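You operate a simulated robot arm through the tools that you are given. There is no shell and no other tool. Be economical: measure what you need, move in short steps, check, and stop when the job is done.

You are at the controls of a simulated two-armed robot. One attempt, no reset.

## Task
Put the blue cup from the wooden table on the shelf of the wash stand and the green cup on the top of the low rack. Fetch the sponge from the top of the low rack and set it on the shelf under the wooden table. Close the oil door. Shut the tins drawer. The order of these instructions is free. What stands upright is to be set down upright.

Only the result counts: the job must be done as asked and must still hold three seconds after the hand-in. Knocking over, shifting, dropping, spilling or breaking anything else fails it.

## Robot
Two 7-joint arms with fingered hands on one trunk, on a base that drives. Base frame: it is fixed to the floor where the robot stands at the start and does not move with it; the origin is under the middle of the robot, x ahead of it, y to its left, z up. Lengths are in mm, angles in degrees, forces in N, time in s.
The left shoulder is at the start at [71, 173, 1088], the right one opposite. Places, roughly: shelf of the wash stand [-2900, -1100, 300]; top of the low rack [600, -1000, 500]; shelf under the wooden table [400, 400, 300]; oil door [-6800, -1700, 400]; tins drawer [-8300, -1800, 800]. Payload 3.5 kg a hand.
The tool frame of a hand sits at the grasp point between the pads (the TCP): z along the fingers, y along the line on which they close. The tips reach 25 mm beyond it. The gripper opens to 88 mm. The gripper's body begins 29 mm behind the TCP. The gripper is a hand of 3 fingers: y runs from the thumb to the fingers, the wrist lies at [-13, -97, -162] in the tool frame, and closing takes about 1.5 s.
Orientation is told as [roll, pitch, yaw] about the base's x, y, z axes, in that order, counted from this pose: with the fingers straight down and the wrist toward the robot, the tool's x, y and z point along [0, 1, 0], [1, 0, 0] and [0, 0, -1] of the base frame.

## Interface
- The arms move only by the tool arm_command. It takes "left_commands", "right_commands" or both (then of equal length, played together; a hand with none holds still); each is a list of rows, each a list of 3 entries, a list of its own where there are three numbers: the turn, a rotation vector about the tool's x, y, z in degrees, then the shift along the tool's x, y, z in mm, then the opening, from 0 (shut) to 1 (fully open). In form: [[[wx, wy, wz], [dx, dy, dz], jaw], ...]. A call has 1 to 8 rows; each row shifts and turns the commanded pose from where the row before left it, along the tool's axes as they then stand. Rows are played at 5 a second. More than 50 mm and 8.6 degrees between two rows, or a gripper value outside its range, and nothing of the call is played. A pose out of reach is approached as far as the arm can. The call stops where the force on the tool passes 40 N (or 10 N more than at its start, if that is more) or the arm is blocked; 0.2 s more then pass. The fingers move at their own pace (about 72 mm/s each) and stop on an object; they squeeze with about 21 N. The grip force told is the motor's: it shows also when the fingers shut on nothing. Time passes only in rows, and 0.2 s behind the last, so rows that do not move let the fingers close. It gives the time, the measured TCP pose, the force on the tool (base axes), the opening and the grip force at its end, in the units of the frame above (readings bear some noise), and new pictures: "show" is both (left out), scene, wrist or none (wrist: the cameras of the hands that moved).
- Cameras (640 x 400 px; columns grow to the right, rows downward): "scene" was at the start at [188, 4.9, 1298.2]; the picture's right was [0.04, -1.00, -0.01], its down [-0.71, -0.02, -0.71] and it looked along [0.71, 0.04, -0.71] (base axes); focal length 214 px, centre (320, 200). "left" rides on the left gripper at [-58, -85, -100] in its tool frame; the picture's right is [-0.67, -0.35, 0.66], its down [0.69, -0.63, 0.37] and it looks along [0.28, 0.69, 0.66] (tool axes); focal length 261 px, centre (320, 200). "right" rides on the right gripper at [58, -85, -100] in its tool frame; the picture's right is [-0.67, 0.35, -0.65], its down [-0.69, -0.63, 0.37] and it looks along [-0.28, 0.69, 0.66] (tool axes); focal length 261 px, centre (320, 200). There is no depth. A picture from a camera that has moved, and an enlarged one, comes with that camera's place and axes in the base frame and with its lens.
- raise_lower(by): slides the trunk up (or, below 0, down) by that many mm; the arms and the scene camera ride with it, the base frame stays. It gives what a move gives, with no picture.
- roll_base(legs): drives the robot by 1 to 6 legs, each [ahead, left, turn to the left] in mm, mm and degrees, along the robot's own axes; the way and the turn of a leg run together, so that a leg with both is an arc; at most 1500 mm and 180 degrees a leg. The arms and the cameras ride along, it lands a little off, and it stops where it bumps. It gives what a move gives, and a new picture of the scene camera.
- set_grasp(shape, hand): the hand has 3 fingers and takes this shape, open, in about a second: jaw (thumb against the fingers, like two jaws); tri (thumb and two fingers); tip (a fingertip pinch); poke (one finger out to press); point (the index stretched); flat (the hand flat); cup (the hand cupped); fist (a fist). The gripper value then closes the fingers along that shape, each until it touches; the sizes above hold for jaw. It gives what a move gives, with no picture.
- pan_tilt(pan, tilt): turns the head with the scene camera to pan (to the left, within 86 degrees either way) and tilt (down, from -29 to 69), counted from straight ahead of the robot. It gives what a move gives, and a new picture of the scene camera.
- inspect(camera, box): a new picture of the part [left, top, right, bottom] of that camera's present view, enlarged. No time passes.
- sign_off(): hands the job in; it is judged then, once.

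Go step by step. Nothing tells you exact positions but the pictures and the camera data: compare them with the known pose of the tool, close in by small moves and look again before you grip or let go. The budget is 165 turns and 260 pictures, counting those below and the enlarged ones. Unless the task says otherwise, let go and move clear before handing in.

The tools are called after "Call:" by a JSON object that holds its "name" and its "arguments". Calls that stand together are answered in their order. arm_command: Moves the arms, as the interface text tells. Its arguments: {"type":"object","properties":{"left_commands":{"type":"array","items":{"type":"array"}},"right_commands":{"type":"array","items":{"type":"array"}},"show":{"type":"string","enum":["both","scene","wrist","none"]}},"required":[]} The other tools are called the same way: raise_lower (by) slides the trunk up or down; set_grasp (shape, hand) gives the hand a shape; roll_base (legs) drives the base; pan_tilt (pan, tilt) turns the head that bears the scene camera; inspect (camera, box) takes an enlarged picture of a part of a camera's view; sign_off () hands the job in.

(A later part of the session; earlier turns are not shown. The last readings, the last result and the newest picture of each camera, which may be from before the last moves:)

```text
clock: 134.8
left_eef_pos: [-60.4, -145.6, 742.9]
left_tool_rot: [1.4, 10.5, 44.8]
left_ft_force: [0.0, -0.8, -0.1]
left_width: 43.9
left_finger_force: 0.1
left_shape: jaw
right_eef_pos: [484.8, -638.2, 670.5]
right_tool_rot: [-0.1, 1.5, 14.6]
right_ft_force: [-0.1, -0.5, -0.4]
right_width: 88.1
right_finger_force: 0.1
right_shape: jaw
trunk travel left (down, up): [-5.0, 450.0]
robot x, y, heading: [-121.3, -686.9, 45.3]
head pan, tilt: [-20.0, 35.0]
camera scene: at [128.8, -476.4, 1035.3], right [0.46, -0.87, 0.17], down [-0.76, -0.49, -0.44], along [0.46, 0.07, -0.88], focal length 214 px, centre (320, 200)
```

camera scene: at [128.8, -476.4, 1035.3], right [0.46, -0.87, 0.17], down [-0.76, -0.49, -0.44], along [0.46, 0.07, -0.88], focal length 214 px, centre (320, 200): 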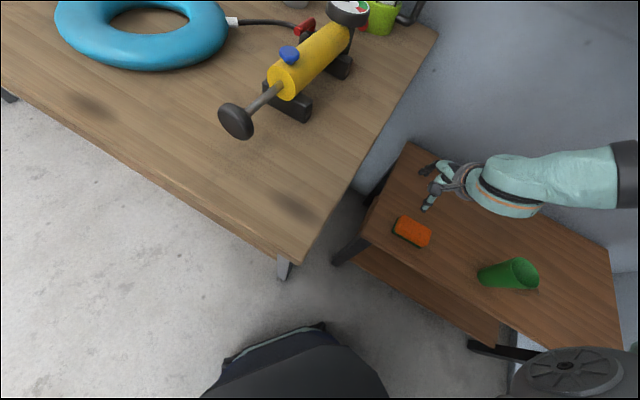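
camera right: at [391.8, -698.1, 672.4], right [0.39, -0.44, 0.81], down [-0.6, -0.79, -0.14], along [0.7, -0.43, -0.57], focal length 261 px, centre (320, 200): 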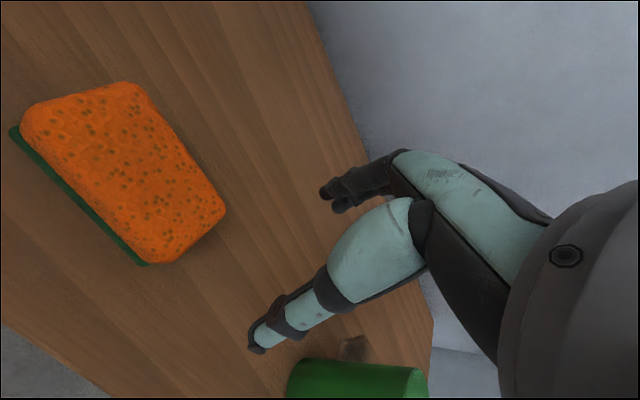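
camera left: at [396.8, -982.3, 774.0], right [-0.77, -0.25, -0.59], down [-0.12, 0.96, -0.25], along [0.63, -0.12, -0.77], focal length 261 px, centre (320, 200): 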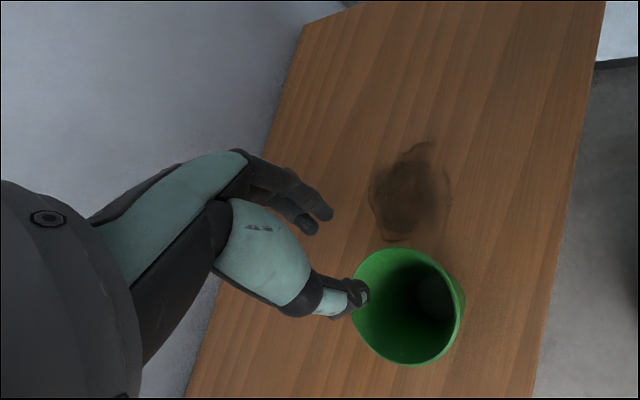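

Now I'll move over the sponge and go down.

Call:
{"name": "arm_command", "arguments": {"right_commands": [[[-1.4, 0, 0], [-30.5, -19.5, 0], 1], [[0, 0, 0], [-30.5, -19.5, 0], 1], [[0, 0, 0], [0, 0, 35], 1], [[0, 0, 0], [0, 0, 35], 1], [[0, 0, 0], [0, 0, 30], 1]], "show": "both"}}

Call:
{"name": "inspect", "arguments": {"camera": "scene", "box": [360, 170, 480, 270]}}

```text
clock: 136.0
left_eef_pos: [-58.8, -145.1, 742.5]
left_tool_rot: [1.4, 10.6, 45.0]
left_ft_force: [0.5, 0.1, -0.1]
left_width: 43.5
left_finger_force: 0.1
left_shape: jaw
right_eef_pos: [491.0, -702.3, 656.8]
right_tool_rot: [-0.2, 0.2, 14.7]
right_ft_force: [-0.6, -0.4, -0.3]
right_width: 87.8
right_finger_force: 0.1
right_shape: jaw
right hand out of reach, approached as far as the arm can: row 1, 2, 3, 4, 5
trunk travel left (down, up): [-5.0, 450.0]
robot x, y, heading: [-122.8, -689.2, 45.3]
head pan, tilt: [-20.0, 35.0]
camera scene: at [129.0, -476.4, 1035.3], right [0.46, -0.87, 0.17], down [-0.76, -0.49, -0.44], along [0.46, 0.07, -0.88], focal length 214 px, centre (320, 200)
camera right: at [394.0, -667.5, 756.3], right [0.51, -0.56, 0.66], down [-0.44, -0.82, -0.36], along [0.74, -0.1, -0.66], focal length 261 px, centre (320, 200)
```

scene: 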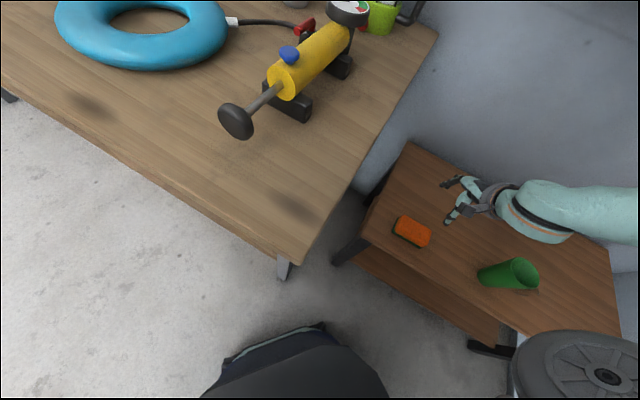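
right: 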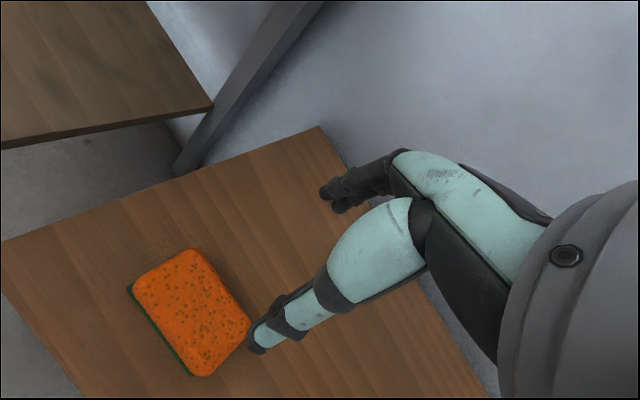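

```text
4.00 times, centred on (420, 220) of scene
camera zoom: at [129.0, -476.4, 1035.3], right [0.46, -0.87, 0.17], down [-0.76, -0.49, -0.44], along [0.46, 0.07, -0.88], focal length 858 px, centre (-80, 120)
```

zoom: 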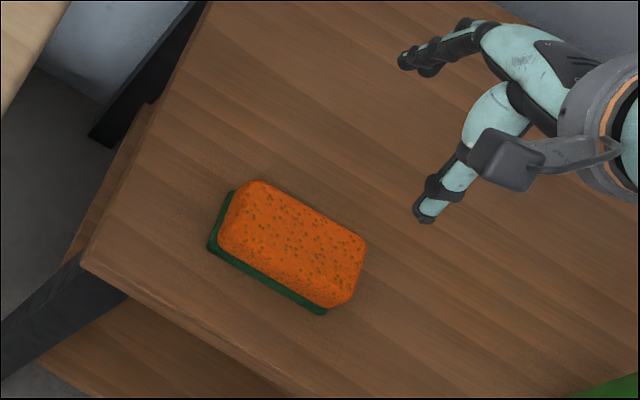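

The yaw mismatch limits it. I'll set the robot to about (-133, -612, 25°) so the hand can point nearly straight; first pull the left hand back so it stays clear of the table.

Call:
{"name": "arm_command", "arguments": {"left_commands": [[[0, 0, 0], [0, -40, 0], 0.5], [[0, 0, 0], [0, -40, 0], 0.5], [[0, 0, 0], [0, -40, 0], 0.5]], "right_commands": [[[0, 0, 0], [0, 0, -25], 1], [[0, 0, 0], [0, 0, -25], 1], [[0, 0, 0], [0, 0, 0], 1]], "show": "none"}}

Call:
{"name": "roll_base", "arguments": {"legs": [[34, 69, -20]]}}

```text
clock: 136.8
left_eef_pos: [-87.8, -150.8, 767.0]
left_tool_rot: [1.5, 10.7, 44.8]
left_ft_force: [-0.4, 0.3, -0.5]
left_width: 43.7
left_finger_force: 0.0
left_shape: jaw
left hand out of reach, approached as far as the arm can: row 1, 2, 3
right_eef_pos: [496.1, -702.2, 705.1]
right_tool_rot: [-0.1, 0.2, 14.7]
right_ft_force: [1.1, -0.2, 1.2]
right_width: 87.8
right_finger_force: 0.2
right_shape: jaw
right hand out of reach, approached as far as the arm can: row 2
trunk travel left (down, up): [-5.0, 450.0]
robot x, y, heading: [-123.3, -689.4, 45.4]
head pan, tilt: [-20.0, 35.0]
```

```text
clock: 138.3
left_eef_pos: [83.6, -120.2, 767.4]
left_tool_rot: [1.3, 10.7, 24.6]
left_ft_force: [-0.1, 0.4, -0.1]
left_width: 43.7
left_finger_force: 0.1
left_shape: jaw
right_eef_pos: [439.3, -840.4, 703.9]
right_tool_rot: [-0.1, 0.2, -5.5]
right_ft_force: [0.4, -0.8, -0.7]
right_width: 87.8
right_finger_force: 0.1
right_shape: jaw
trunk travel left (down, up): [-5.0, 450.0]
robot x, y, heading: [-135.7, -610.0, 25.1]
head pan, tilt: [-20.0, 35.0]
camera scene: at [174.0, -500.2, 1035.3], right [0.13, -0.98, 0.17], down [-0.88, -0.19, -0.44], along [0.46, -0.09, -0.88], focal length 214 px, centre (320, 200)
```

scene: 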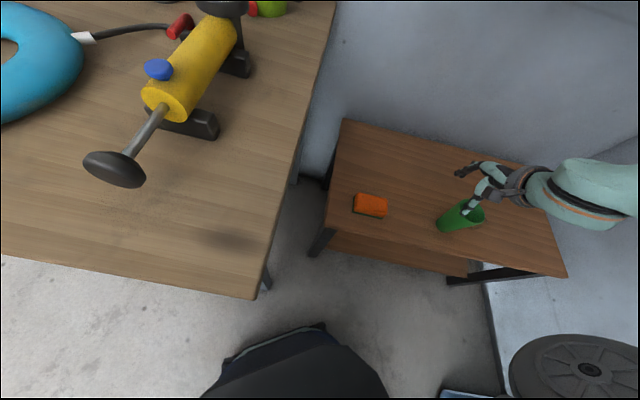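

Next: yaw 17° counter-clockwise, move over the sponge, and descend.

Call:
{"name": "arm_command", "arguments": {"right_commands": [[[0, 0, -8.5], [0, 0, 0], 1], [[0, 0, -8.5], [0, 0, 0], 1], [[0, 0, 0], [42, 17, 0], 1], [[0, 0, 0], [42, 17, 0], 1], [[0, 0, 0], [41, 17, 0], 1], [[0, 0, 0], [0, 0, 40], 1], [[0, 0, 0], [0, 0, 40], 1], [[0, 0, 0], [0, 0, 40], 1]], "show": "both"}}

```text
clock: 140.1
left_eef_pos: [83.6, -120.8, 766.4]
left_tool_rot: [1.5, 10.7, 24.6]
left_ft_force: [-0.8, 0.3, -0.7]
left_width: 43.8
left_finger_force: 0.0
left_shape: jaw
right_eef_pos: [463.2, -708.0, 615.9]
right_tool_rot: [-0.1, 0.2, 11.4]
right_ft_force: [-0.4, -0.1, 0.0]
right_width: 88.0
right_finger_force: 0.0
right_shape: jaw
right hand out of reach, approached as far as the arm can: row 8
trunk travel left (down, up): [-5.0, 450.0]
robot x, y, heading: [-136.5, -613.3, 24.8]
head pan, tilt: [-20.0, 35.0]
camera scene: at [173.4, -500.4, 1035.6], right [0.13, -0.98, 0.17], down [-0.88, -0.19, -0.44], along [0.46, -0.09, -0.88], focal length 214 px, centre (320, 200)
camera right: at [368.2, -668.0, 715.4], right [0.48, -0.59, 0.66], down [-0.48, -0.8, -0.36], along [0.74, -0.14, -0.66], focal length 261 px, centre (320, 200)
```

scene: 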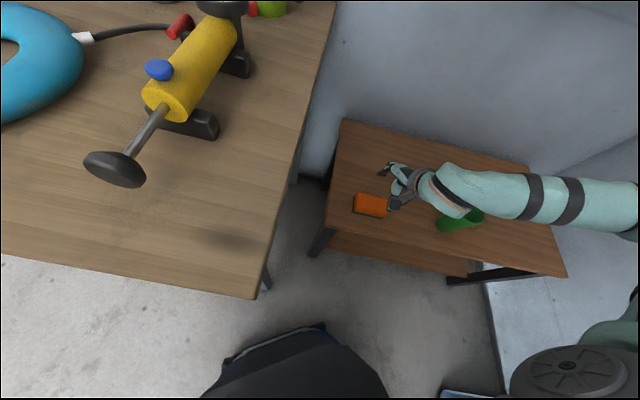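
right: 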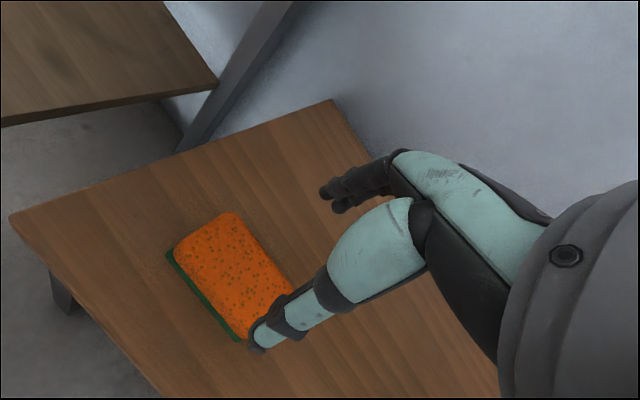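

Still limited at 616. I'll try tilting the fingers slightly forward (12°) and going down.

Call:
{"name": "arm_command", "arguments": {"right_commands": [[[-6, 0, 0], [0, 0, 0], 1], [[-6, 0, 0], [0, 0, 0], 1], [[0, 0, 0], [0, -4, 19.5], 1], [[0, 0, 0], [0, -4, 19.5], 1], [[0, 0, 0], [0, -4, 19.5], 1], [[0, 0, 0], [0, -4, 19.5], 1]], "show": "none"}}

```text
clock: 141.5
left_eef_pos: [83.7, -121.2, 765.9]
left_tool_rot: [1.3, 10.7, 24.7]
left_ft_force: [-0.3, -0.3, -1.2]
left_width: 43.6
left_finger_force: 0.1
left_shape: jaw
right_eef_pos: [463.2, -708.0, 616.5]
right_tool_rot: [0.0, 0.3, 11.3]
right_ft_force: [0.3, 0.3, 1.4]
right_width: 87.9
right_finger_force: 0.2
right_shape: jaw
right hand out of reach, approached as far as the arm can: row 1, 2, 3, 4, 5, 6
trunk travel left (down, up): [-5.0, 450.0]
robot x, y, heading: [-135.4, -607.8, 25.2]
head pan, tilt: [-20.0, 35.0]
```

Forward tilt isn't possible, so the limit is the other way. I'll tilt inward 12° and go down.

Call:
{"name": "arm_command", "arguments": {"right_commands": [[[6, 0, 0], [0, 0, 0], 1], [[6, 0, 0], [0, 0, 0], 1], [[0, 0, 0], [0, 4, 19.5], 1], [[0, 0, 0], [0, 4, 19.5], 1], [[0, 0, 0], [0, 4, 19.5], 1], [[0, 0, 0], [0, 4, 19.5], 1]], "show": "none"}}

```text
clock: 142.9
left_eef_pos: [82.6, -120.8, 767.1]
left_tool_rot: [1.3, 10.6, 24.7]
left_ft_force: [0.6, -0.1, -0.2]
left_width: 43.7
left_finger_force: 0.1
left_shape: jaw
right_eef_pos: [463.6, -708.4, 534.9]
right_tool_rot: [-0.1, 12.2, 11.4]
right_ft_force: [-0.4, 0.0, -0.1]
right_width: 88.0
right_finger_force: 0.1
right_shape: jaw
trunk travel left (down, up): [-5.0, 450.0]
robot x, y, heading: [-134.2, -615.6, 25.0]
head pan, tilt: [-20.0, 35.0]
```

That's the key: inward tilt frees the descent. Now at z=535 over the sponge; let me look.

Call:
{"name": "arm_command", "arguments": {"right_commands": [[[0, 0, 0], [0, 1, 4], 1]], "show": "wrist"}}

Call:
{"name": "inspect", "arguments": {"camera": "scene", "box": [330, 140, 470, 260]}}

```text
clock: 143.3
left_eef_pos: [83.0, -121.3, 765.8]
left_tool_rot: [1.4, 10.6, 24.6]
left_ft_force: [-0.1, -0.3, -0.4]
left_width: 43.7
left_finger_force: 0.1
left_shape: jaw
right_eef_pos: [462.8, -706.7, 531.4]
right_tool_rot: [-0.1, 12.2, 11.5]
right_ft_force: [-0.1, -0.2, -0.9]
right_width: 87.9
right_finger_force: 0.0
right_shape: jaw
trunk travel left (down, up): [-5.0, 450.0]
robot x, y, heading: [-139.1, -611.8, 25.1]
head pan, tilt: [-20.0, 35.0]
camera right: at [390.0, -664.6, 645.9], right [0.6, -0.56, 0.57], down [-0.54, -0.81, -0.22], along [0.58, -0.17, -0.79], focal length 261 px, centre (320, 200)
```

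right: 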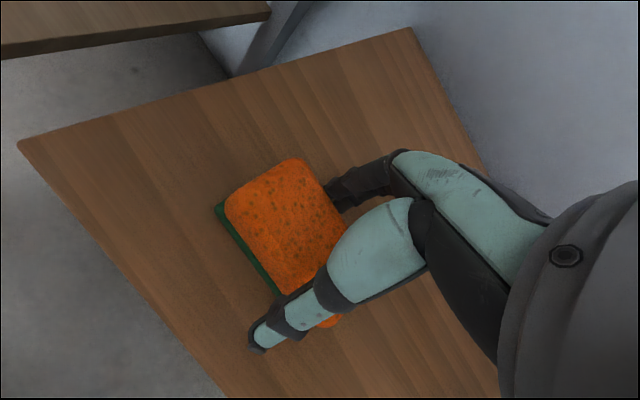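

```text
3.33 times, centred on (400, 200) of scene
camera zoom: at [174.1, -500.4, 1035.3], right [0.13, -0.98, 0.17], down [-0.88, -0.19, -0.44], along [0.46, -0.09, -0.88], focal length 715 px, centre (53, 200)
```

zoom: 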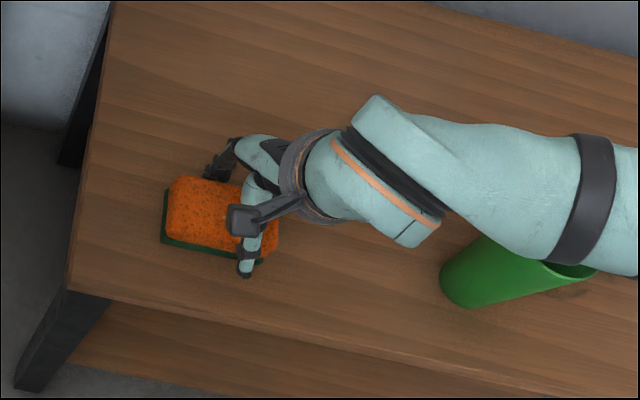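

The hand straddles the sponge but sits 20 mm to its right end. I'll shift left 20, reduce the tilt a bit and lower until light contact.

Call:
{"name": "arm_command", "arguments": {"right_commands": [[[0, 0, 0], [20, 0, 0], 1], [[-3, 0, 0], [0, 0, 0], 1], [[-3, 0, 0], [0, 0, 0], 1], [[0, 0, 0], [0, 0.4, 4], 1], [[0, 0, 0], [0, 0.4, 4], 1]], "show": "wrist"}}

```text
clock: 144.5
left_eef_pos: [84.1, -120.7, 766.6]
left_tool_rot: [1.4, 10.7, 24.7]
left_ft_force: [-0.4, 0.1, -0.1]
left_width: 43.8
left_finger_force: 0.1
left_shape: jaw
right_eef_pos: [458.7, -688.6, 526.6]
right_tool_rot: [0.1, 9.6, 11.4]
right_ft_force: [0.7, -0.1, -0.4]
right_width: 88.3
right_finger_force: 0.1
right_shape: jaw
right hand out of reach, approached as far as the arm can: row 3, 5
trunk travel left (down, up): [-5.0, 450.0]
robot x, y, heading: [-131.5, -610.3, 24.9]
head pan, tilt: [-20.0, 35.0]
camera right: at [381.4, -646.3, 639.5], right [0.58, -0.57, 0.59], down [-0.53, -0.81, -0.26], along [0.62, -0.16, -0.77], focal length 261 px, centre (320, 200)
```

right: 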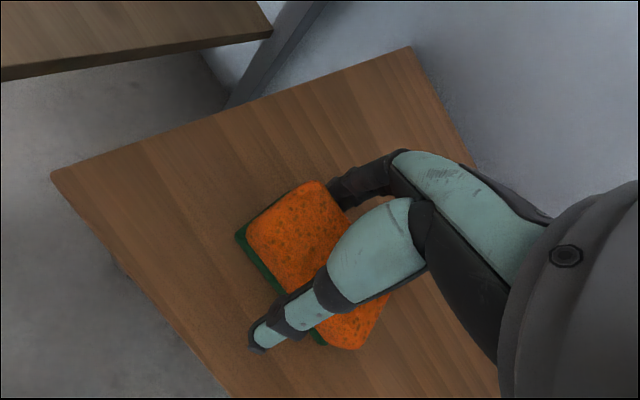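

Centred. I'll lower a few mm with slight tilt until the far fingertips touch the rack.

Call:
{"name": "arm_command", "arguments": {"right_commands": [[[1.5, 0, 0], [0, 0, 0], 1], [[0, 0, 0], [0, 0.7, 4], 1], [[0, 0, 0], [0, 0.7, 4], 1], [[0, 0, 0], [0, 0.7, 4], 1], [[0, 0, 0], [0, 0, 0], 1]], "show": "none"}}

Call:
{"name": "inspect", "arguments": {"camera": "scene", "box": [340, 160, 440, 240]}}

```text
clock: 145.7
left_eef_pos: [84.4, -121.1, 766.9]
left_tool_rot: [1.4, 10.7, 24.5]
left_ft_force: [0.4, 0.3, 0.0]
left_width: 44.0
left_finger_force: 0.0
left_shape: jaw
right_eef_pos: [460.0, -690.3, 514.3]
right_tool_rot: [0.0, 10.8, 11.3]
right_ft_force: [-1.0, 0.1, 0.5]
right_width: 88.0
right_finger_force: 0.2
right_shape: jaw
trunk travel left (down, up): [-5.0, 450.0]
robot x, y, heading: [-135.9, -612.5, 25.1]
head pan, tilt: [-20.0, 35.0]
```

```text
5.00 times, centred on (390, 200) of scene
camera zoom: at [173.9, -500.4, 1035.3], right [0.13, -0.98, 0.17], down [-0.88, -0.19, -0.44], along [0.46, -0.09, -0.88], focal length 1072 px, centre (-30, 200)
```

zoom: 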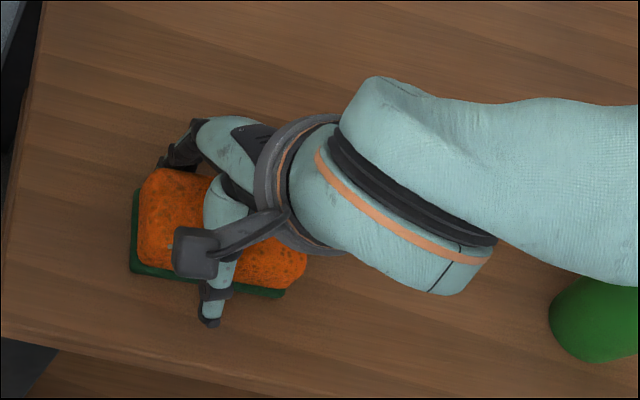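

No contact yet, but the fingers are well beside the sponge. I'll close.

Call:
{"name": "arm_command", "arguments": {"right_commands": [[[0, 0, 0], [0, 0.6, 3], 1], [[0, 0, 0], [0, 0, 0], 0], [[0, 0, 0], [0, 0, 0], 0], [[0, 0, 0], [0, 0, 0], 0], [[0, 0, 0], [0, 0, 0], 0], [[0, 0, 0], [0, 0, 0], 0], [[0, 0, 0], [0, 0, 0], 0]], "show": "wrist"}}

```text
clock: 147.3
left_eef_pos: [83.3, -121.0, 767.3]
left_tool_rot: [1.3, 10.6, 24.6]
left_ft_force: [0.2, -0.1, -0.6]
left_width: 44.0
left_finger_force: 0.0
left_shape: jaw
right_eef_pos: [459.3, -689.3, 513.1]
right_tool_rot: [0.0, 10.8, 11.3]
right_ft_force: [-1.2, -0.8, 7.2]
right_width: 51.2
right_finger_force: 20.8
right_shape: jaw
trunk travel left (down, up): [-5.0, 450.0]
robot x, y, heading: [-136.4, -613.0, 25.0]
head pan, tilt: [-20.0, 35.0]
camera right: at [383.6, -645.6, 626.3], right [0.59, -0.56, 0.58], down [-0.54, -0.81, -0.24], along [0.6, -0.17, -0.78], focal length 261 px, centre (320, 200)
```

right: 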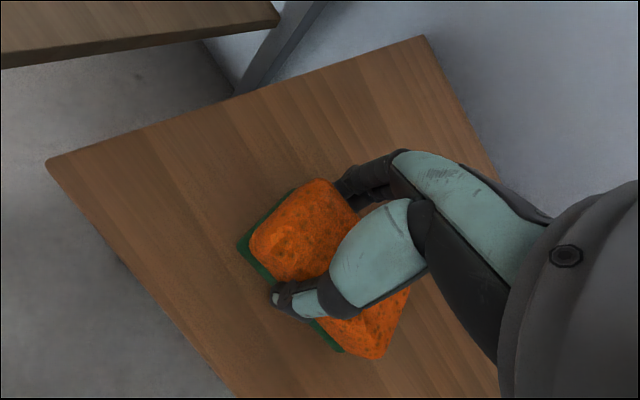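

The sponge is gripped (width 51). I'll lift it.

Call:
{"name": "arm_command", "arguments": {"right_commands": [[[0, 0, 0], [0, -4, -19.6], 0], [[0, 0, 0], [0, -4, -19.6], 0], [[0, 0, 0], [0, -7.5, -39], 0], [[0, 0, 0], [0, -7.5, -39], 0], [[0, 0, 0], [0, -7.5, -39], 0]], "show": "both"}}

```text
clock: 148.5
left_eef_pos: [83.1, -120.9, 767.8]
left_tool_rot: [1.4, 10.6, 24.7]
left_ft_force: [0.0, 0.0, 0.1]
left_width: 43.7
left_finger_force: 0.0
left_shape: jaw
right_eef_pos: [458.6, -689.4, 672.3]
right_tool_rot: [0.0, 10.8, 11.5]
right_ft_force: [-1.3, -0.2, -1.1]
right_width: 50.4
right_finger_force: 21.0
right_shape: jaw
trunk travel left (down, up): [-5.0, 450.0]
robot x, y, heading: [-135.6, -610.9, 24.8]
head pan, tilt: [-20.0, 35.0]
camera scene: at [173.4, -500.3, 1035.6], right [0.13, -0.98, 0.17], down [-0.88, -0.19, -0.44], along [0.46, -0.09, -0.88], focal length 214 px, centre (320, 200)
camera right: at [383.2, -646.0, 785.4], right [0.59, -0.56, 0.58], down [-0.54, -0.81, -0.24], along [0.6, -0.17, -0.78], focal length 261 px, centre (320, 200)
```

scene: 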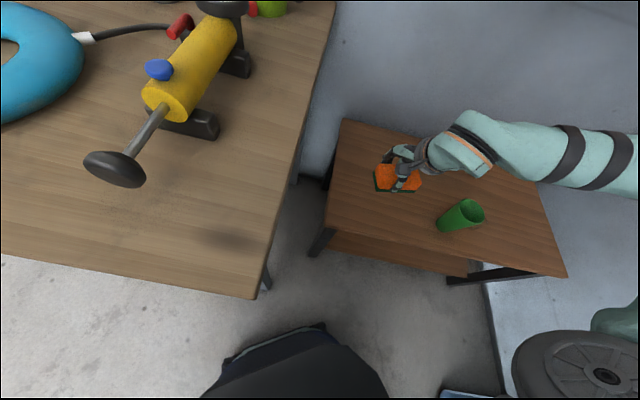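
right: 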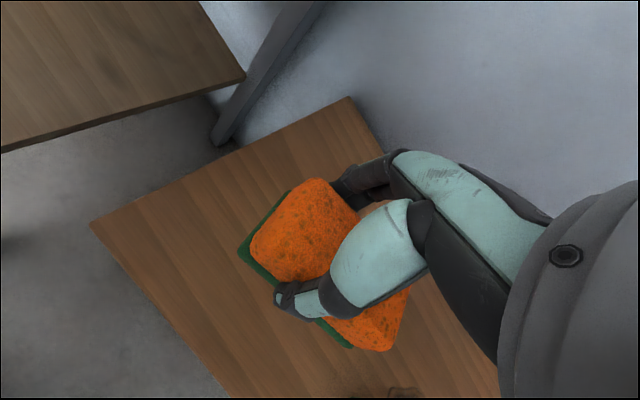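

The sponge is held. Next the shelf under the table, in front of its free right part. I'll back away, move left along the table and straighten.

Call:
{"name": "roll_base", "arguments": {"legs": [[-344, 161, 0], [296, 634, 0], [0, 0, -25]]}}

Call:
{"name": "pan_tilt", "arguments": {"pan": -20, "tilt": 20}}

```text
clock: 155.6
left_eef_pos: [-101.0, 438.1, 767.1]
left_tool_rot: [1.4, 10.7, -0.2]
left_ft_force: [-0.4, -1.1, 0.6]
left_width: 44.1
left_finger_force: 0.1
left_shape: jaw
right_eef_pos: [-1.7, -236.4, 671.7]
right_tool_rot: [-0.1, 10.8, -13.6]
right_ft_force: [-1.5, 0.6, -0.3]
right_width: 50.4
right_finger_force: 21.2
right_shape: jaw
trunk travel left (down, up): [-5.0, 450.0]
robot x, y, heading: [-506.9, 84.8, 0.2]
head pan, tilt: [-20.0, 35.0]
camera scene: at [-179.9, 55.9, 1035.3], right [-0.29, -0.94, 0.17], down [-0.88, 0.2, -0.44], along [0.38, -0.28, -0.88], focal length 214 px, centre (320, 200)
```

scene: 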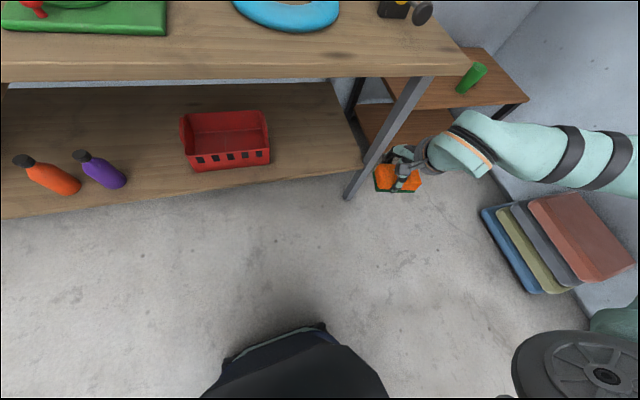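

```text
clock: 156.3
left_eef_pos: [-101.2, 437.4, 766.4]
left_tool_rot: [1.4, 10.7, -0.4]
left_ft_force: [-0.6, 0.6, -0.3]
left_width: 43.8
left_finger_force: 0.0
left_shape: jaw
right_eef_pos: [-0.8, -237.6, 670.3]
right_tool_rot: [0.0, 10.8, -13.6]
right_ft_force: [1.4, -0.8, -0.7]
right_width: 50.6
right_finger_force: 20.4
right_shape: jaw
trunk travel left (down, up): [-5.0, 450.0]
robot x, y, heading: [-508.4, 81.7, -0.2]
head pan, tilt: [-20.0, 20.0]
camera scene: at [-163.8, 54.4, 1053.5], right [-0.29, -0.94, 0.17], down [-0.75, 0.12, -0.65], along [0.59, -0.32, -0.74], focal length 214 px, centre (320, 200)
```

scene: 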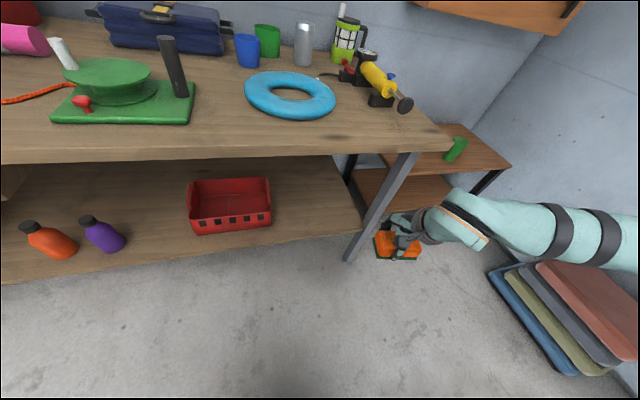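

Clear view: right of the red crate the shelf is free (around x 325, y -230). I'll lower the hand here in free space and see how low it gets.

Call:
{"name": "arm_command", "arguments": {"right_commands": [[[0, 0, 0], [0, 7.7, 40.3], 0], [[0, 0, 0], [0, 7.7, 40.3], 0], [[0, 0, 0], [0, 7.7, 40.3], 0], [[0, 0, 0], [0, 7.7, 40.3], 0], [[0, 0, 0], [0, 7.7, 40.3], 0], [[0, 0, 0], [0, 7.7, 40.3], 0], [[0, 0, 0], [0, 7.7, 40.3], 0]], "show": "none"}}

```text
clock: 157.9
left_eef_pos: [-102.0, 437.1, 767.4]
left_tool_rot: [1.5, 10.7, -0.3]
left_ft_force: [0.4, -0.3, -0.1]
left_width: 43.8
left_finger_force: 0.0
left_shape: jaw
right_eef_pos: [-1.6, -253.6, 493.8]
right_tool_rot: [0.0, 10.8, -13.5]
right_ft_force: [-0.1, 0.0, -0.4]
right_width: 50.2
right_finger_force: 21.1
right_shape: jaw
right hand out of reach, approached as far as the arm can: row 5, 6, 7
trunk travel left (down, up): [-5.0, 450.0]
robot x, y, heading: [-509.3, 83.4, -0.2]
head pan, tilt: [-20.0, 20.0]
```

Limit at 494. I'll try yawing counter-clockwise to straight and moving a bit right, then down.

Call:
{"name": "arm_command", "arguments": {"right_commands": [[[0, -1.5, -7.5], [0, 0, 0], 0], [[0, -1.5, -7.5], [0, 0, 0], 0], [[0, 0, 0], [-30, 0, 0], 0], [[0, 0, 0], [-30, 0, 0], 0], [[0, 0, 0], [0, 7.7, 40.3], 0], [[0, 0, 0], [0, 7.7, 40.3], 0], [[0, 0, 0], [0, 7.7, 40.3], 0], [[0, 0, 0], [0, 7.7, 40.3], 0]], "show": "none"}}

```text
clock: 159.7
left_eef_pos: [-101.6, 437.4, 766.6]
left_tool_rot: [1.4, 10.7, -0.3]
left_ft_force: [0.1, 0.3, -0.2]
left_width: 43.6
left_finger_force: 0.0
left_shape: jaw
right_eef_pos: [-1.4, -315.0, 328.3]
right_tool_rot: [-0.2, 10.8, 1.8]
right_ft_force: [0.3, 0.2, -0.5]
right_width: 50.5
right_finger_force: 20.8
right_shape: jaw
trunk travel left (down, up): [-5.0, 450.0]
robot x, y, heading: [-507.3, 87.6, 0.0]
head pan, tilt: [-20.0, 20.0]
```

Now it reaches z=328. I'll raise the left hand above table height, lift the right slightly, and check the view.

Call:
{"name": "arm_command", "arguments": {"left_commands": [[[0, 0, 0], [0, -7.4, -39.3], 0.5], [[0, 0, 0], [0, -7.4, -39.3], 0.5], [[0, 0, 0], [0, -7.4, -39.3], 0.5], [[0, 0, 0], [0, -7.4, -39.3], 0.5], [[0, 0, 0], [0, -7.4, -39.3], 0.5], [[0, 0, 0], [0, -7.4, -39.3], 0.5]], "right_commands": [[[0, 0, 0], [0, -4.7, -24.6], 0], [[0, 0, 0], [0, -4.7, -24.6], 0], [[0, 0, 0], [0, 0, 0], 0], [[0, 0, 0], [0, 0, 0], 0], [[0, 0, 0], [0, 0, 0], 0], [[0, 0, 0], [0, 0, 0], 0]], "show": "scene"}}

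```text
clock: 161.1
left_eef_pos: [-99.8, 437.0, 997.9]
left_tool_rot: [1.4, 10.6, -0.4]
left_ft_force: [0.0, -0.3, -0.9]
left_width: 43.7
left_finger_force: 0.1
left_shape: jaw
left hand out of reach, approached as far as the arm can: row 6
right_eef_pos: [0.5, -315.6, 379.2]
right_tool_rot: [-0.1, 10.8, 1.6]
right_ft_force: [-0.4, 0.2, -1.4]
right_width: 50.3
right_finger_force: 21.2
right_shape: jaw
trunk travel left (down, up): [-5.0, 450.0]
robot x, y, heading: [-509.8, 82.5, 0.1]
head pan, tilt: [-20.0, 20.0]
camera scene: at [-164.1, 54.2, 1053.7], right [-0.29, -0.94, 0.17], down [-0.75, 0.12, -0.65], along [0.59, -0.32, -0.74], focal length 214 px, centre (320, 200)
```

scene: 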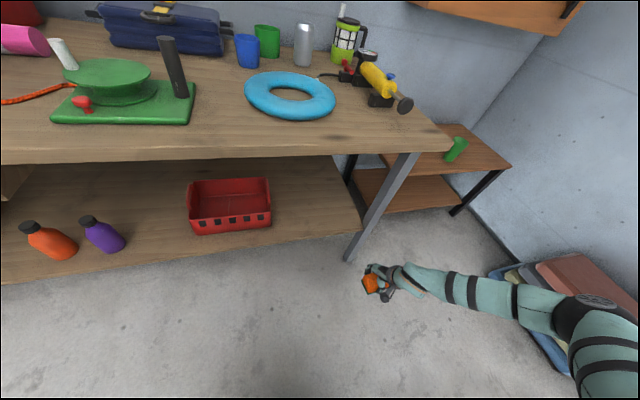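

The forearm will pass below the tabletop and left of the leg. I'll drive in toward the shelf in two stages.

Call:
{"name": "roll_base", "arguments": {"legs": [[150, 85, 0]]}}

Call:
{"name": "roll_base", "arguments": {"legs": [[150, 0, 0]]}}

Call:
{"name": "inspect", "arguments": {"camera": "right", "box": [0, 0, 640, 400]}}

```text
clock: 162.6
left_eef_pos: [51.0, 524.2, 997.4]
left_tool_rot: [1.4, 10.6, -0.3]
left_ft_force: [-0.1, 0.5, -0.7]
left_width: 43.8
left_finger_force: 0.1
left_shape: jaw
right_eef_pos: [150.2, -230.6, 380.0]
right_tool_rot: [-0.2, 10.8, 1.7]
right_ft_force: [-0.1, -0.6, 0.1]
right_width: 50.2
right_finger_force: 20.0
right_shape: jaw
trunk travel left (down, up): [-5.0, 450.0]
robot x, y, heading: [-355.5, 172.4, 0.2]
head pan, tilt: [-20.0, 20.0]
camera scene: at [-13.7, 140.2, 1053.2], right [-0.29, -0.94, 0.17], down [-0.75, 0.12, -0.65], along [0.59, -0.32, -0.74], focal length 214 px, centre (320, 200)
```

scene: 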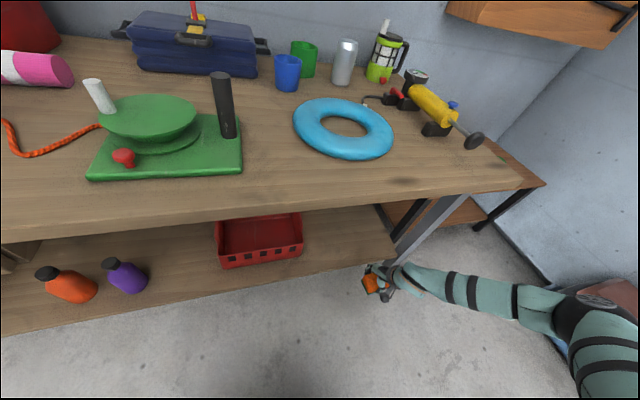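

```text
clock: 164.0
left_eef_pos: [201.5, 523.6, 996.4]
left_tool_rot: [1.3, 10.6, -0.4]
left_ft_force: [1.3, 0.6, -1.1]
left_width: 43.8
left_finger_force: 0.0
left_shape: jaw
right_eef_pos: [301.0, -228.9, 378.8]
right_tool_rot: [-0.1, 10.9, 1.8]
right_ft_force: [0.1, -0.6, -0.1]
right_width: 50.4
right_finger_force: 20.9
right_shape: jaw
trunk travel left (down, up): [-5.0, 450.0]
robot x, y, heading: [-208.2, 170.0, -0.1]
head pan, tilt: [-20.0, 20.0]
camera scene: at [136.9, 140.1, 1053.1], right [-0.29, -0.94, 0.17], down [-0.75, 0.12, -0.65], along [0.59, -0.32, -0.74], focal length 214 px, centre (320, 200)
```

scene: 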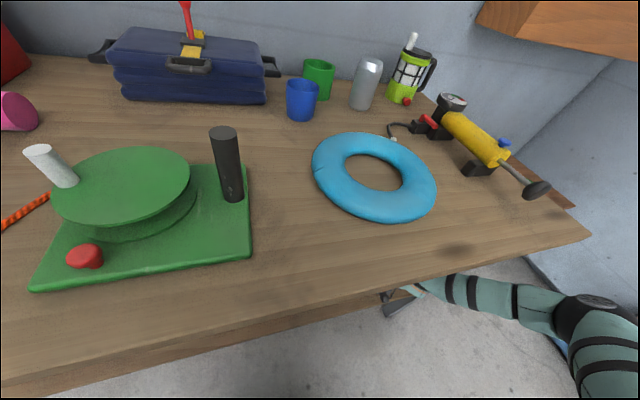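

```text
1.00 times, centred on (320, 200) of right
camera zoom: at [233.6, -173.1, 492.1], right [0.49, -0.65, 0.58], down [-0.67, -0.71, -0.24], along [0.57, -0.27, -0.78], focal length 261 px, centre (320, 200)
```

zoom: 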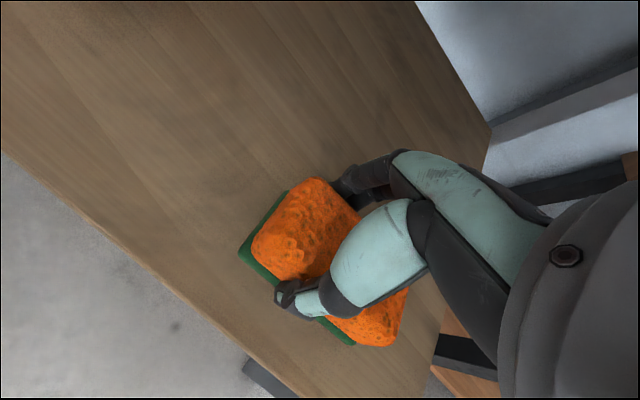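

The sponge is over the shelf's front edge. I'll go 40 further in and then lower in steps.

Call:
{"name": "roll_base", "arguments": {"legs": [[45, 0, 0]]}}

Call:
{"name": "arm_command", "arguments": {"right_commands": [[[0, 0, 0], [0, 3.7, 19.6], 0], [[0, 0, 0], [0, 1.9, 9.8], 0], [[0, 0, 0], [0, 0.9, 4.9], 0], [[0, 0, 0], [0, 0, 0], 0]], "show": "wrist"}}

```text
clock: 164.9
left_eef_pos: [247.9, 522.7, 996.9]
left_tool_rot: [1.3, 10.7, -0.2]
left_ft_force: [0.1, -0.1, 0.3]
left_width: 43.9
left_finger_force: 0.1
left_shape: jaw
right_eef_pos: [344.6, -229.6, 377.2]
right_tool_rot: [-0.2, 11.1, 1.7]
right_ft_force: [0.6, 0.9, -0.9]
right_width: 50.3
right_finger_force: 21.4
right_shape: jaw
trunk travel left (down, up): [-5.0, 450.0]
robot x, y, heading: [-165.1, 171.2, 0.4]
head pan, tilt: [-20.0, 20.0]
camera scene: at [182.5, 140.0, 1052.9], right [-0.29, -0.94, 0.17], down [-0.75, 0.12, -0.65], along [0.59, -0.32, -0.74], focal length 214 px, centre (320, 200)
```

scene: 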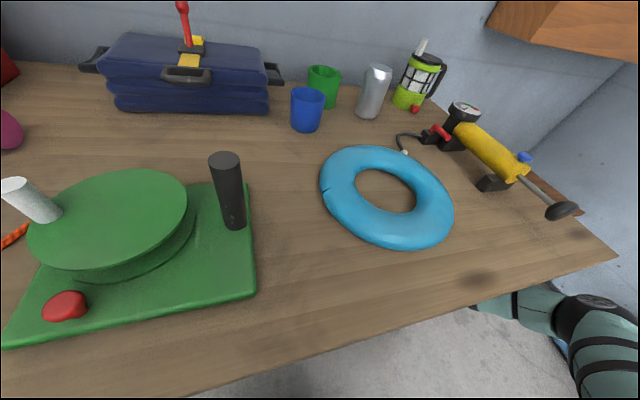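

```text
clock: 165.7
left_eef_pos: [243.5, 525.4, 998.4]
left_tool_rot: [1.2, 10.3, -0.4]
left_ft_force: [0.4, -0.2, 0.4]
left_width: 43.7
left_finger_force: 0.0
left_shape: jaw
right_eef_pos: [349.7, -228.6, 351.8]
right_tool_rot: [-0.1, 10.0, 1.8]
right_ft_force: [-8.4, -0.9, 34.7]
right_width: 48.5
right_finger_force: 20.9
right_shape: jaw
trunk travel left (down, up): [-5.0, 450.0]
robot x, y, heading: [-167.0, 169.8, 0.0]
head pan, tilt: [-20.0, 20.0]
stopped in row 4 (right hand): the force on the tool passed its limit (the readings are from after the stop); the commanded pose is now the measured one
camera right: at [280.7, -172.5, 464.0], right [0.48, -0.65, 0.59], down [-0.66, -0.71, -0.25], along [0.58, -0.27, -0.77], focal length 261 px, centre (320, 200)
```

right: 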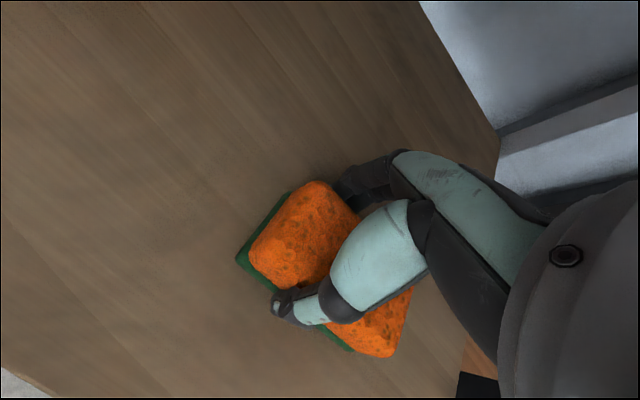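

Contact with the shelf. I'll ease up slightly, release, and look.

Call:
{"name": "arm_command", "arguments": {"right_commands": [[[0, 0, 0], [0, -0.8, -4], 0], [[0, 0, 0], [0, 0, 0], 1], [[0, 0, 0], [0, 0, 0], 1], [[0, 0, 0], [0, 0, 0], 1], [[0, 0, 0], [0, 0, 0], 1], [[0, 0, 0], [0, -7, -39], 1], [[0, 0, 0], [0, -7, -39], 1]], "show": "wrist"}}

```text
clock: 167.3
left_eef_pos: [246.5, 522.1, 996.4]
left_tool_rot: [1.4, 10.7, -0.4]
left_ft_force: [0.7, -0.5, -0.6]
left_width: 44.0
left_finger_force: 0.0
left_shape: jaw
right_eef_pos: [346.2, -228.3, 425.0]
right_tool_rot: [0.0, 10.9, 1.8]
right_ft_force: [-0.5, 0.2, 0.4]
right_width: 87.8
right_finger_force: 0.0
right_shape: jaw
trunk travel left (down, up): [-5.0, 450.0]
robot x, y, heading: [-164.7, 167.3, -0.0]
head pan, tilt: [-20.0, 20.0]
camera right: at [278.5, -171.9, 538.1], right [0.49, -0.66, 0.58], down [-0.66, -0.71, -0.24], along [0.57, -0.27, -0.78], focal length 261 px, centre (320, 200)
```

right: 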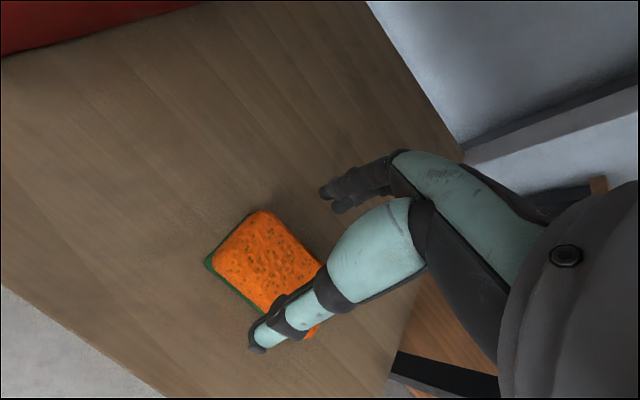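

The sponge lies flat on the shelf. I'll back out straight, raise the trunk and lift the right hand for the blue cup.

Call:
{"name": "roll_base", "arguments": {"legs": [[-320, 0, 0]]}}

Call:
{"name": "raise_lower", "arguments": {"by": 170}}

Call:
{"name": "arm_command", "arguments": {"right_commands": [[[7, 0, 0], [0, 0, -40], 1], [[0, 0, 0], [0, 0, -45], 1], [[0, 0, 0], [0, 0, -45], 1], [[0, 0, 0], [0, 0, -45], 1], [[0, 0, 0], [0, 0, -45], 1], [[0, 0, 0], [0, 0, -45], 1], [[0, 0, 0], [0, 0, -45], 1]], "show": "scene"}}

```text
clock: 169.5
left_eef_pos: [-72.1, 522.0, 998.4]
left_tool_rot: [1.3, 10.5, -0.6]
left_ft_force: [0.2, 0.6, -0.7]
left_width: 43.8
left_finger_force: 0.0
left_shape: jaw
right_eef_pos: [28.8, -230.1, 427.7]
right_tool_rot: [-0.2, 10.4, 1.5]
right_ft_force: [0.1, 0.0, 0.3]
right_width: 87.5
right_finger_force: 0.0
right_shape: jaw
trunk travel left (down, up): [-5.0, 450.0]
robot x, y, heading: [-480.9, 170.1, -0.2]
head pan, tilt: [-20.0, 20.0]
camera scene: at [-138.5, 138.7, 1053.8], right [-0.3, -0.94, 0.17], down [-0.75, 0.12, -0.65], along [0.59, -0.32, -0.74], focal length 214 px, centre (320, 200)
```

scene: 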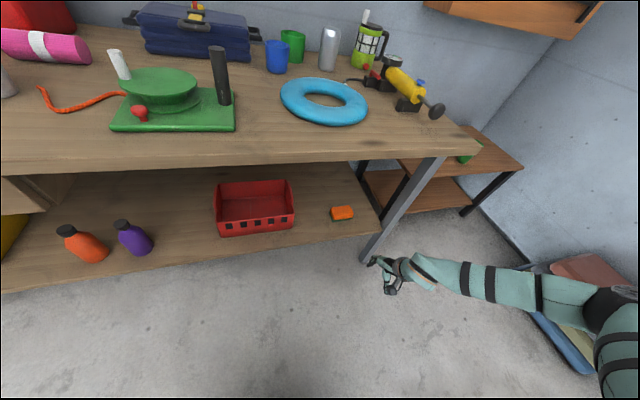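

```text
clock: 171.4
left_eef_pos: [-208.6, 522.4, 1286.1]
left_tool_rot: [1.5, -7.7, -0.6]
left_ft_force: [0.4, -0.5, 0.0]
left_width: 43.5
left_finger_force: 0.1
left_shape: jaw
right_eef_pos: [65.8, -229.7, 778.3]
right_tool_rot: [-0.6, -7.9, 1.5]
right_ft_force: [-0.9, -1.0, -0.3]
right_width: 87.4
right_finger_force: 0.1
right_shape: jaw
trunk travel left (down, up): [-175.0, 280.0]
robot x, y, heading: [-480.9, 169.1, 0.0]
head pan, tilt: [-20.0, 20.0]
```

```text
clock: 173.0
left_eef_pos: [-208.9, 521.1, 1287.1]
left_tool_rot: [1.5, -7.8, -0.6]
left_ft_force: [0.0, -0.5, -0.1]
left_width: 43.8
left_finger_force: 0.2
left_shape: jaw
right_eef_pos: [56.3, -227.0, 1081.8]
right_tool_rot: [-0.5, -0.4, 1.5]
right_ft_force: [0.3, -0.3, 0.5]
right_width: 87.9
right_finger_force: 0.1
right_shape: jaw
right hand out of reach, approached as far as the arm can: row 7
trunk travel left (down, up): [-175.0, 280.0]
robot x, y, heading: [-483.4, 171.5, -0.2]
head pan, tilt: [-20.0, 20.0]
camera scene: at [-290.5, 139.3, 1319.1], right [-0.34, -0.94, 0.07], down [-0.51, 0.12, -0.85], along [0.79, -0.32, -0.52], focal length 214 px, centre (320, 200)
```

scene: 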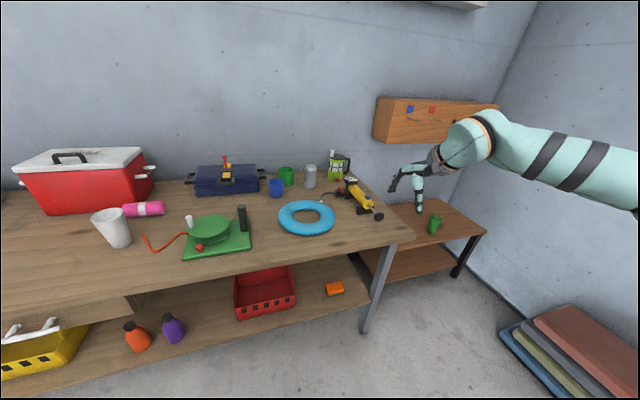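

All in order, sponge visible on the shelf. I'll turn 35° left and approach the table near the blue cup.

Call:
{"name": "roll_base", "arguments": {"legs": [[0, 0, 35], [292, -399, 0]]}}

Call:
{"name": "pan_tilt", "arguments": {"pan": -25, "tilt": 42}}

```text
clock: 177.6
left_eef_pos: [4.4, 454.0, 1287.3]
left_tool_rot: [1.3, -7.7, 34.9]
left_ft_force: [0.8, -0.2, 0.1]
left_width: 43.9
left_finger_force: 0.1
left_shape: jaw
right_eef_pos: [654.9, -0.4, 1084.7]
right_tool_rot: [-0.7, -0.8, 36.9]
right_ft_force: [-0.2, -0.2, 0.1]
right_width: 87.9
right_finger_force: 0.0
right_shape: jaw
trunk travel left (down, up): [-175.0, 280.0]
robot x, y, heading: [-13.7, 11.4, 35.1]
head pan, tilt: [-20.0, 20.0]
camera scene: at [160.2, 94.5, 1319.1], right [0.27, -0.96, 0.07], down [-0.48, -0.2, -0.85], along [0.83, 0.19, -0.52], focal length 214 px, centre (320, 200)
```

scene: 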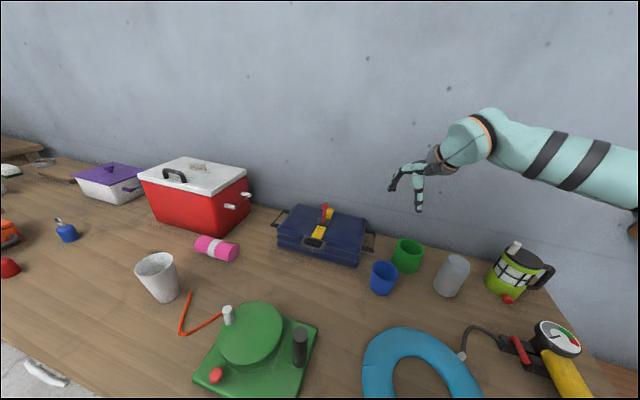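

```text
clock: 178.4
left_eef_pos: [5.3, 454.5, 1287.7]
left_tool_rot: [1.4, -7.9, 34.7]
left_ft_force: [-0.3, -1.2, 0.2]
left_width: 43.7
left_finger_force: 0.2
left_shape: jaw
right_eef_pos: [655.9, -1.7, 1084.5]
right_tool_rot: [-0.7, -0.8, 36.8]
right_ft_force: [-0.4, -0.7, -0.3]
right_width: 87.8
right_finger_force: 0.0
right_shape: jaw
trunk travel left (down, up): [-175.0, 280.0]
robot x, y, heading: [-12.5, 9.3, 35.2]
head pan, tilt: [-25.0, 42.0]
camera scene: at [147.2, 81.0, 1287.9], right [0.18, -0.98, 0.09], down [-0.77, -0.2, -0.6], along [0.61, 0.04, -0.79], focal length 214 px, centre (320, 200)
```

scene: 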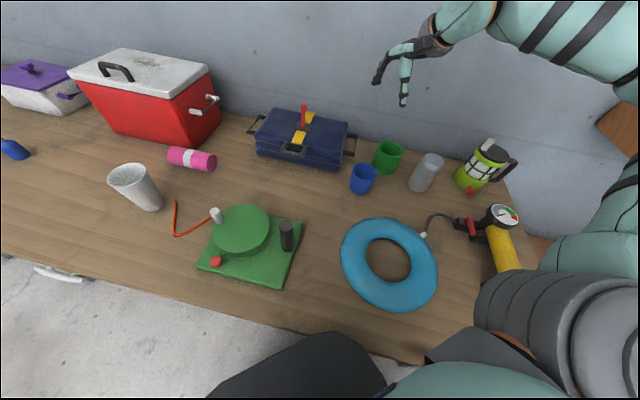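

Blue cup at about (581, 5). I'll move the right hand above it and partly down.

Call:
{"name": "arm_command", "arguments": {"right_commands": [[[0, 0, 0], [24.5, -28, 0], 1], [[0.8, 0.7, 0], [24.5, -28, 0], 1], [[0, 0, 0], [0, 0, 45], 1], [[0, 0, 0], [0, 0, 45], 1]], "show": "both"}}

Call:
{"name": "inspect", "arguments": {"camera": "scene", "box": [300, 60, 460, 220]}}

```text
clock: 179.4
left_eef_pos: [5.8, 455.0, 1287.3]
left_tool_rot: [1.4, -7.9, 34.8]
left_ft_force: [0.6, -0.6, 0.1]
left_width: 44.1
left_finger_force: 0.0
left_shape: jaw
right_eef_pos: [583.8, 5.0, 989.5]
right_tool_rot: [0.0, -0.1, 36.9]
right_ft_force: [-0.8, 0.7, 0.7]
right_width: 88.1
right_finger_force: 0.0
right_shape: jaw
trunk travel left (down, up): [-175.0, 280.0]
robot x, y, heading: [-16.0, 10.9, 35.1]
head pan, tilt: [-25.0, 42.0]
camera scene: at [147.9, 80.8, 1287.7], right [0.18, -0.98, 0.09], down [-0.77, -0.2, -0.6], along [0.61, 0.04, -0.79], focal length 214 px, centre (320, 200)
camera right: at [480.0, -0.9, 1088.7], right [0.68, -0.33, 0.65], down [-0.09, -0.93, -0.37], along [0.73, 0.19, -0.66], focal length 261 px, centre (320, 200)
```

scene: 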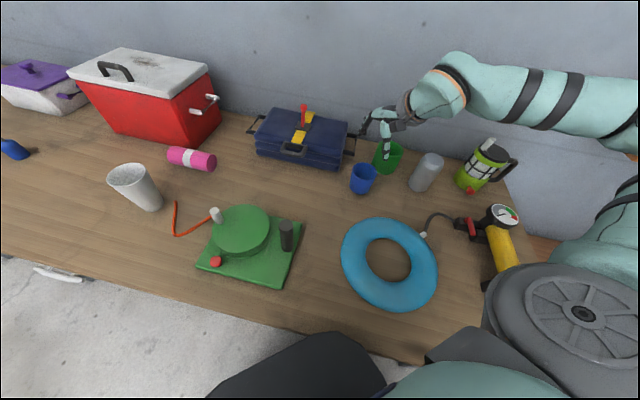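
right: 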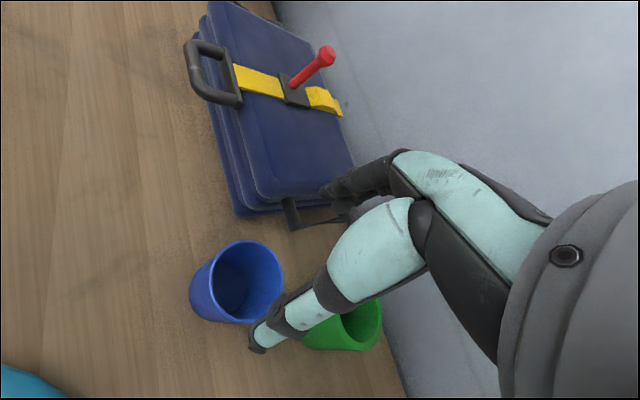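

```text
2.50 times, centred on (380, 140) of scene
camera zoom: at [147.9, 80.8, 1287.7], right [0.18, -0.98, 0.09], down [-0.77, -0.2, -0.6], along [0.61, 0.04, -0.79], focal length 536 px, centre (170, 350)
```

zoom: 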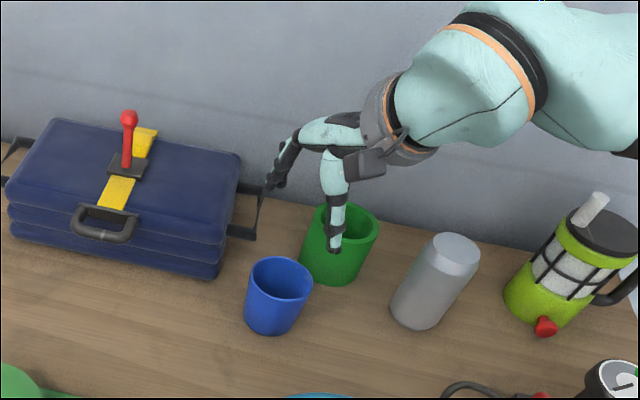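

Better triangulation using the base: cup centre ≈ (600, -5), rim z≈870, diameter ≈70. I'll centre and descend to just above the rim, then check again.

Call:
{"name": "arm_command", "arguments": {"right_commands": [[[0, 0, 0], [-16.8, 7.4, 0], 1], [[0, 0, 0], [0, 0, 40], 1], [[0, 0, 0], [0, 0, 40], 1]], "show": "wrist"}}

Call:
{"name": "inspect", "arguments": {"camera": "scene", "box": [330, 100, 430, 200]}}

```text
clock: 180.2
left_eef_pos: [5.8, 455.3, 1286.9]
left_tool_rot: [1.5, -7.8, 34.7]
left_ft_force: [-0.4, 0.0, 0.1]
left_width: 43.6
left_finger_force: 0.1
left_shape: jaw
right_eef_pos: [598.4, -6.6, 910.6]
right_tool_rot: [0.1, 0.0, 36.9]
right_ft_force: [-0.5, 0.7, -0.3]
right_width: 87.9
right_finger_force: 0.0
right_shape: jaw
trunk travel left (down, up): [-175.0, 280.0]
robot x, y, heading: [-12.8, 9.8, 35.2]
head pan, tilt: [-25.0, 42.0]
camera right: at [495.1, -11.4, 1009.7], right [0.68, -0.33, 0.65], down [-0.09, -0.93, -0.37], along [0.73, 0.19, -0.66], focal length 261 px, centre (320, 200)
```

right: 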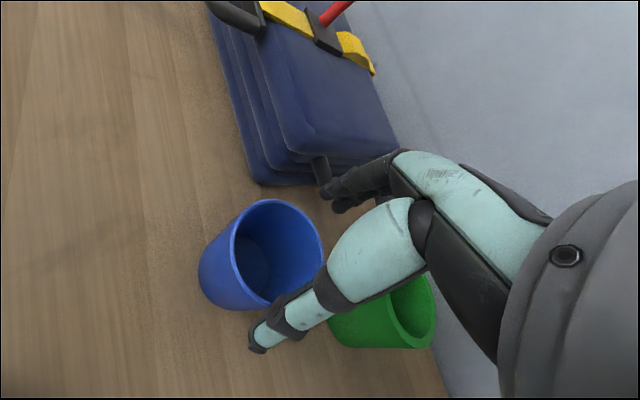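

```text
4.00 times, centred on (380, 150) of scene
camera zoom: at [147.9, 80.8, 1287.7], right [0.18, -0.98, 0.09], down [-0.77, -0.2, -0.6], along [0.61, 0.04, -0.79], focal length 858 px, centre (80, 400)
```

zoom: 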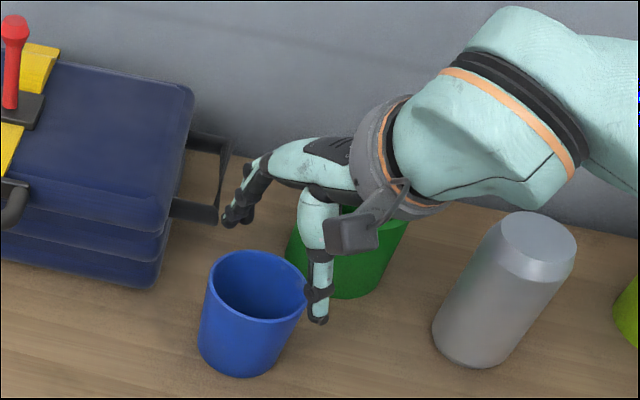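

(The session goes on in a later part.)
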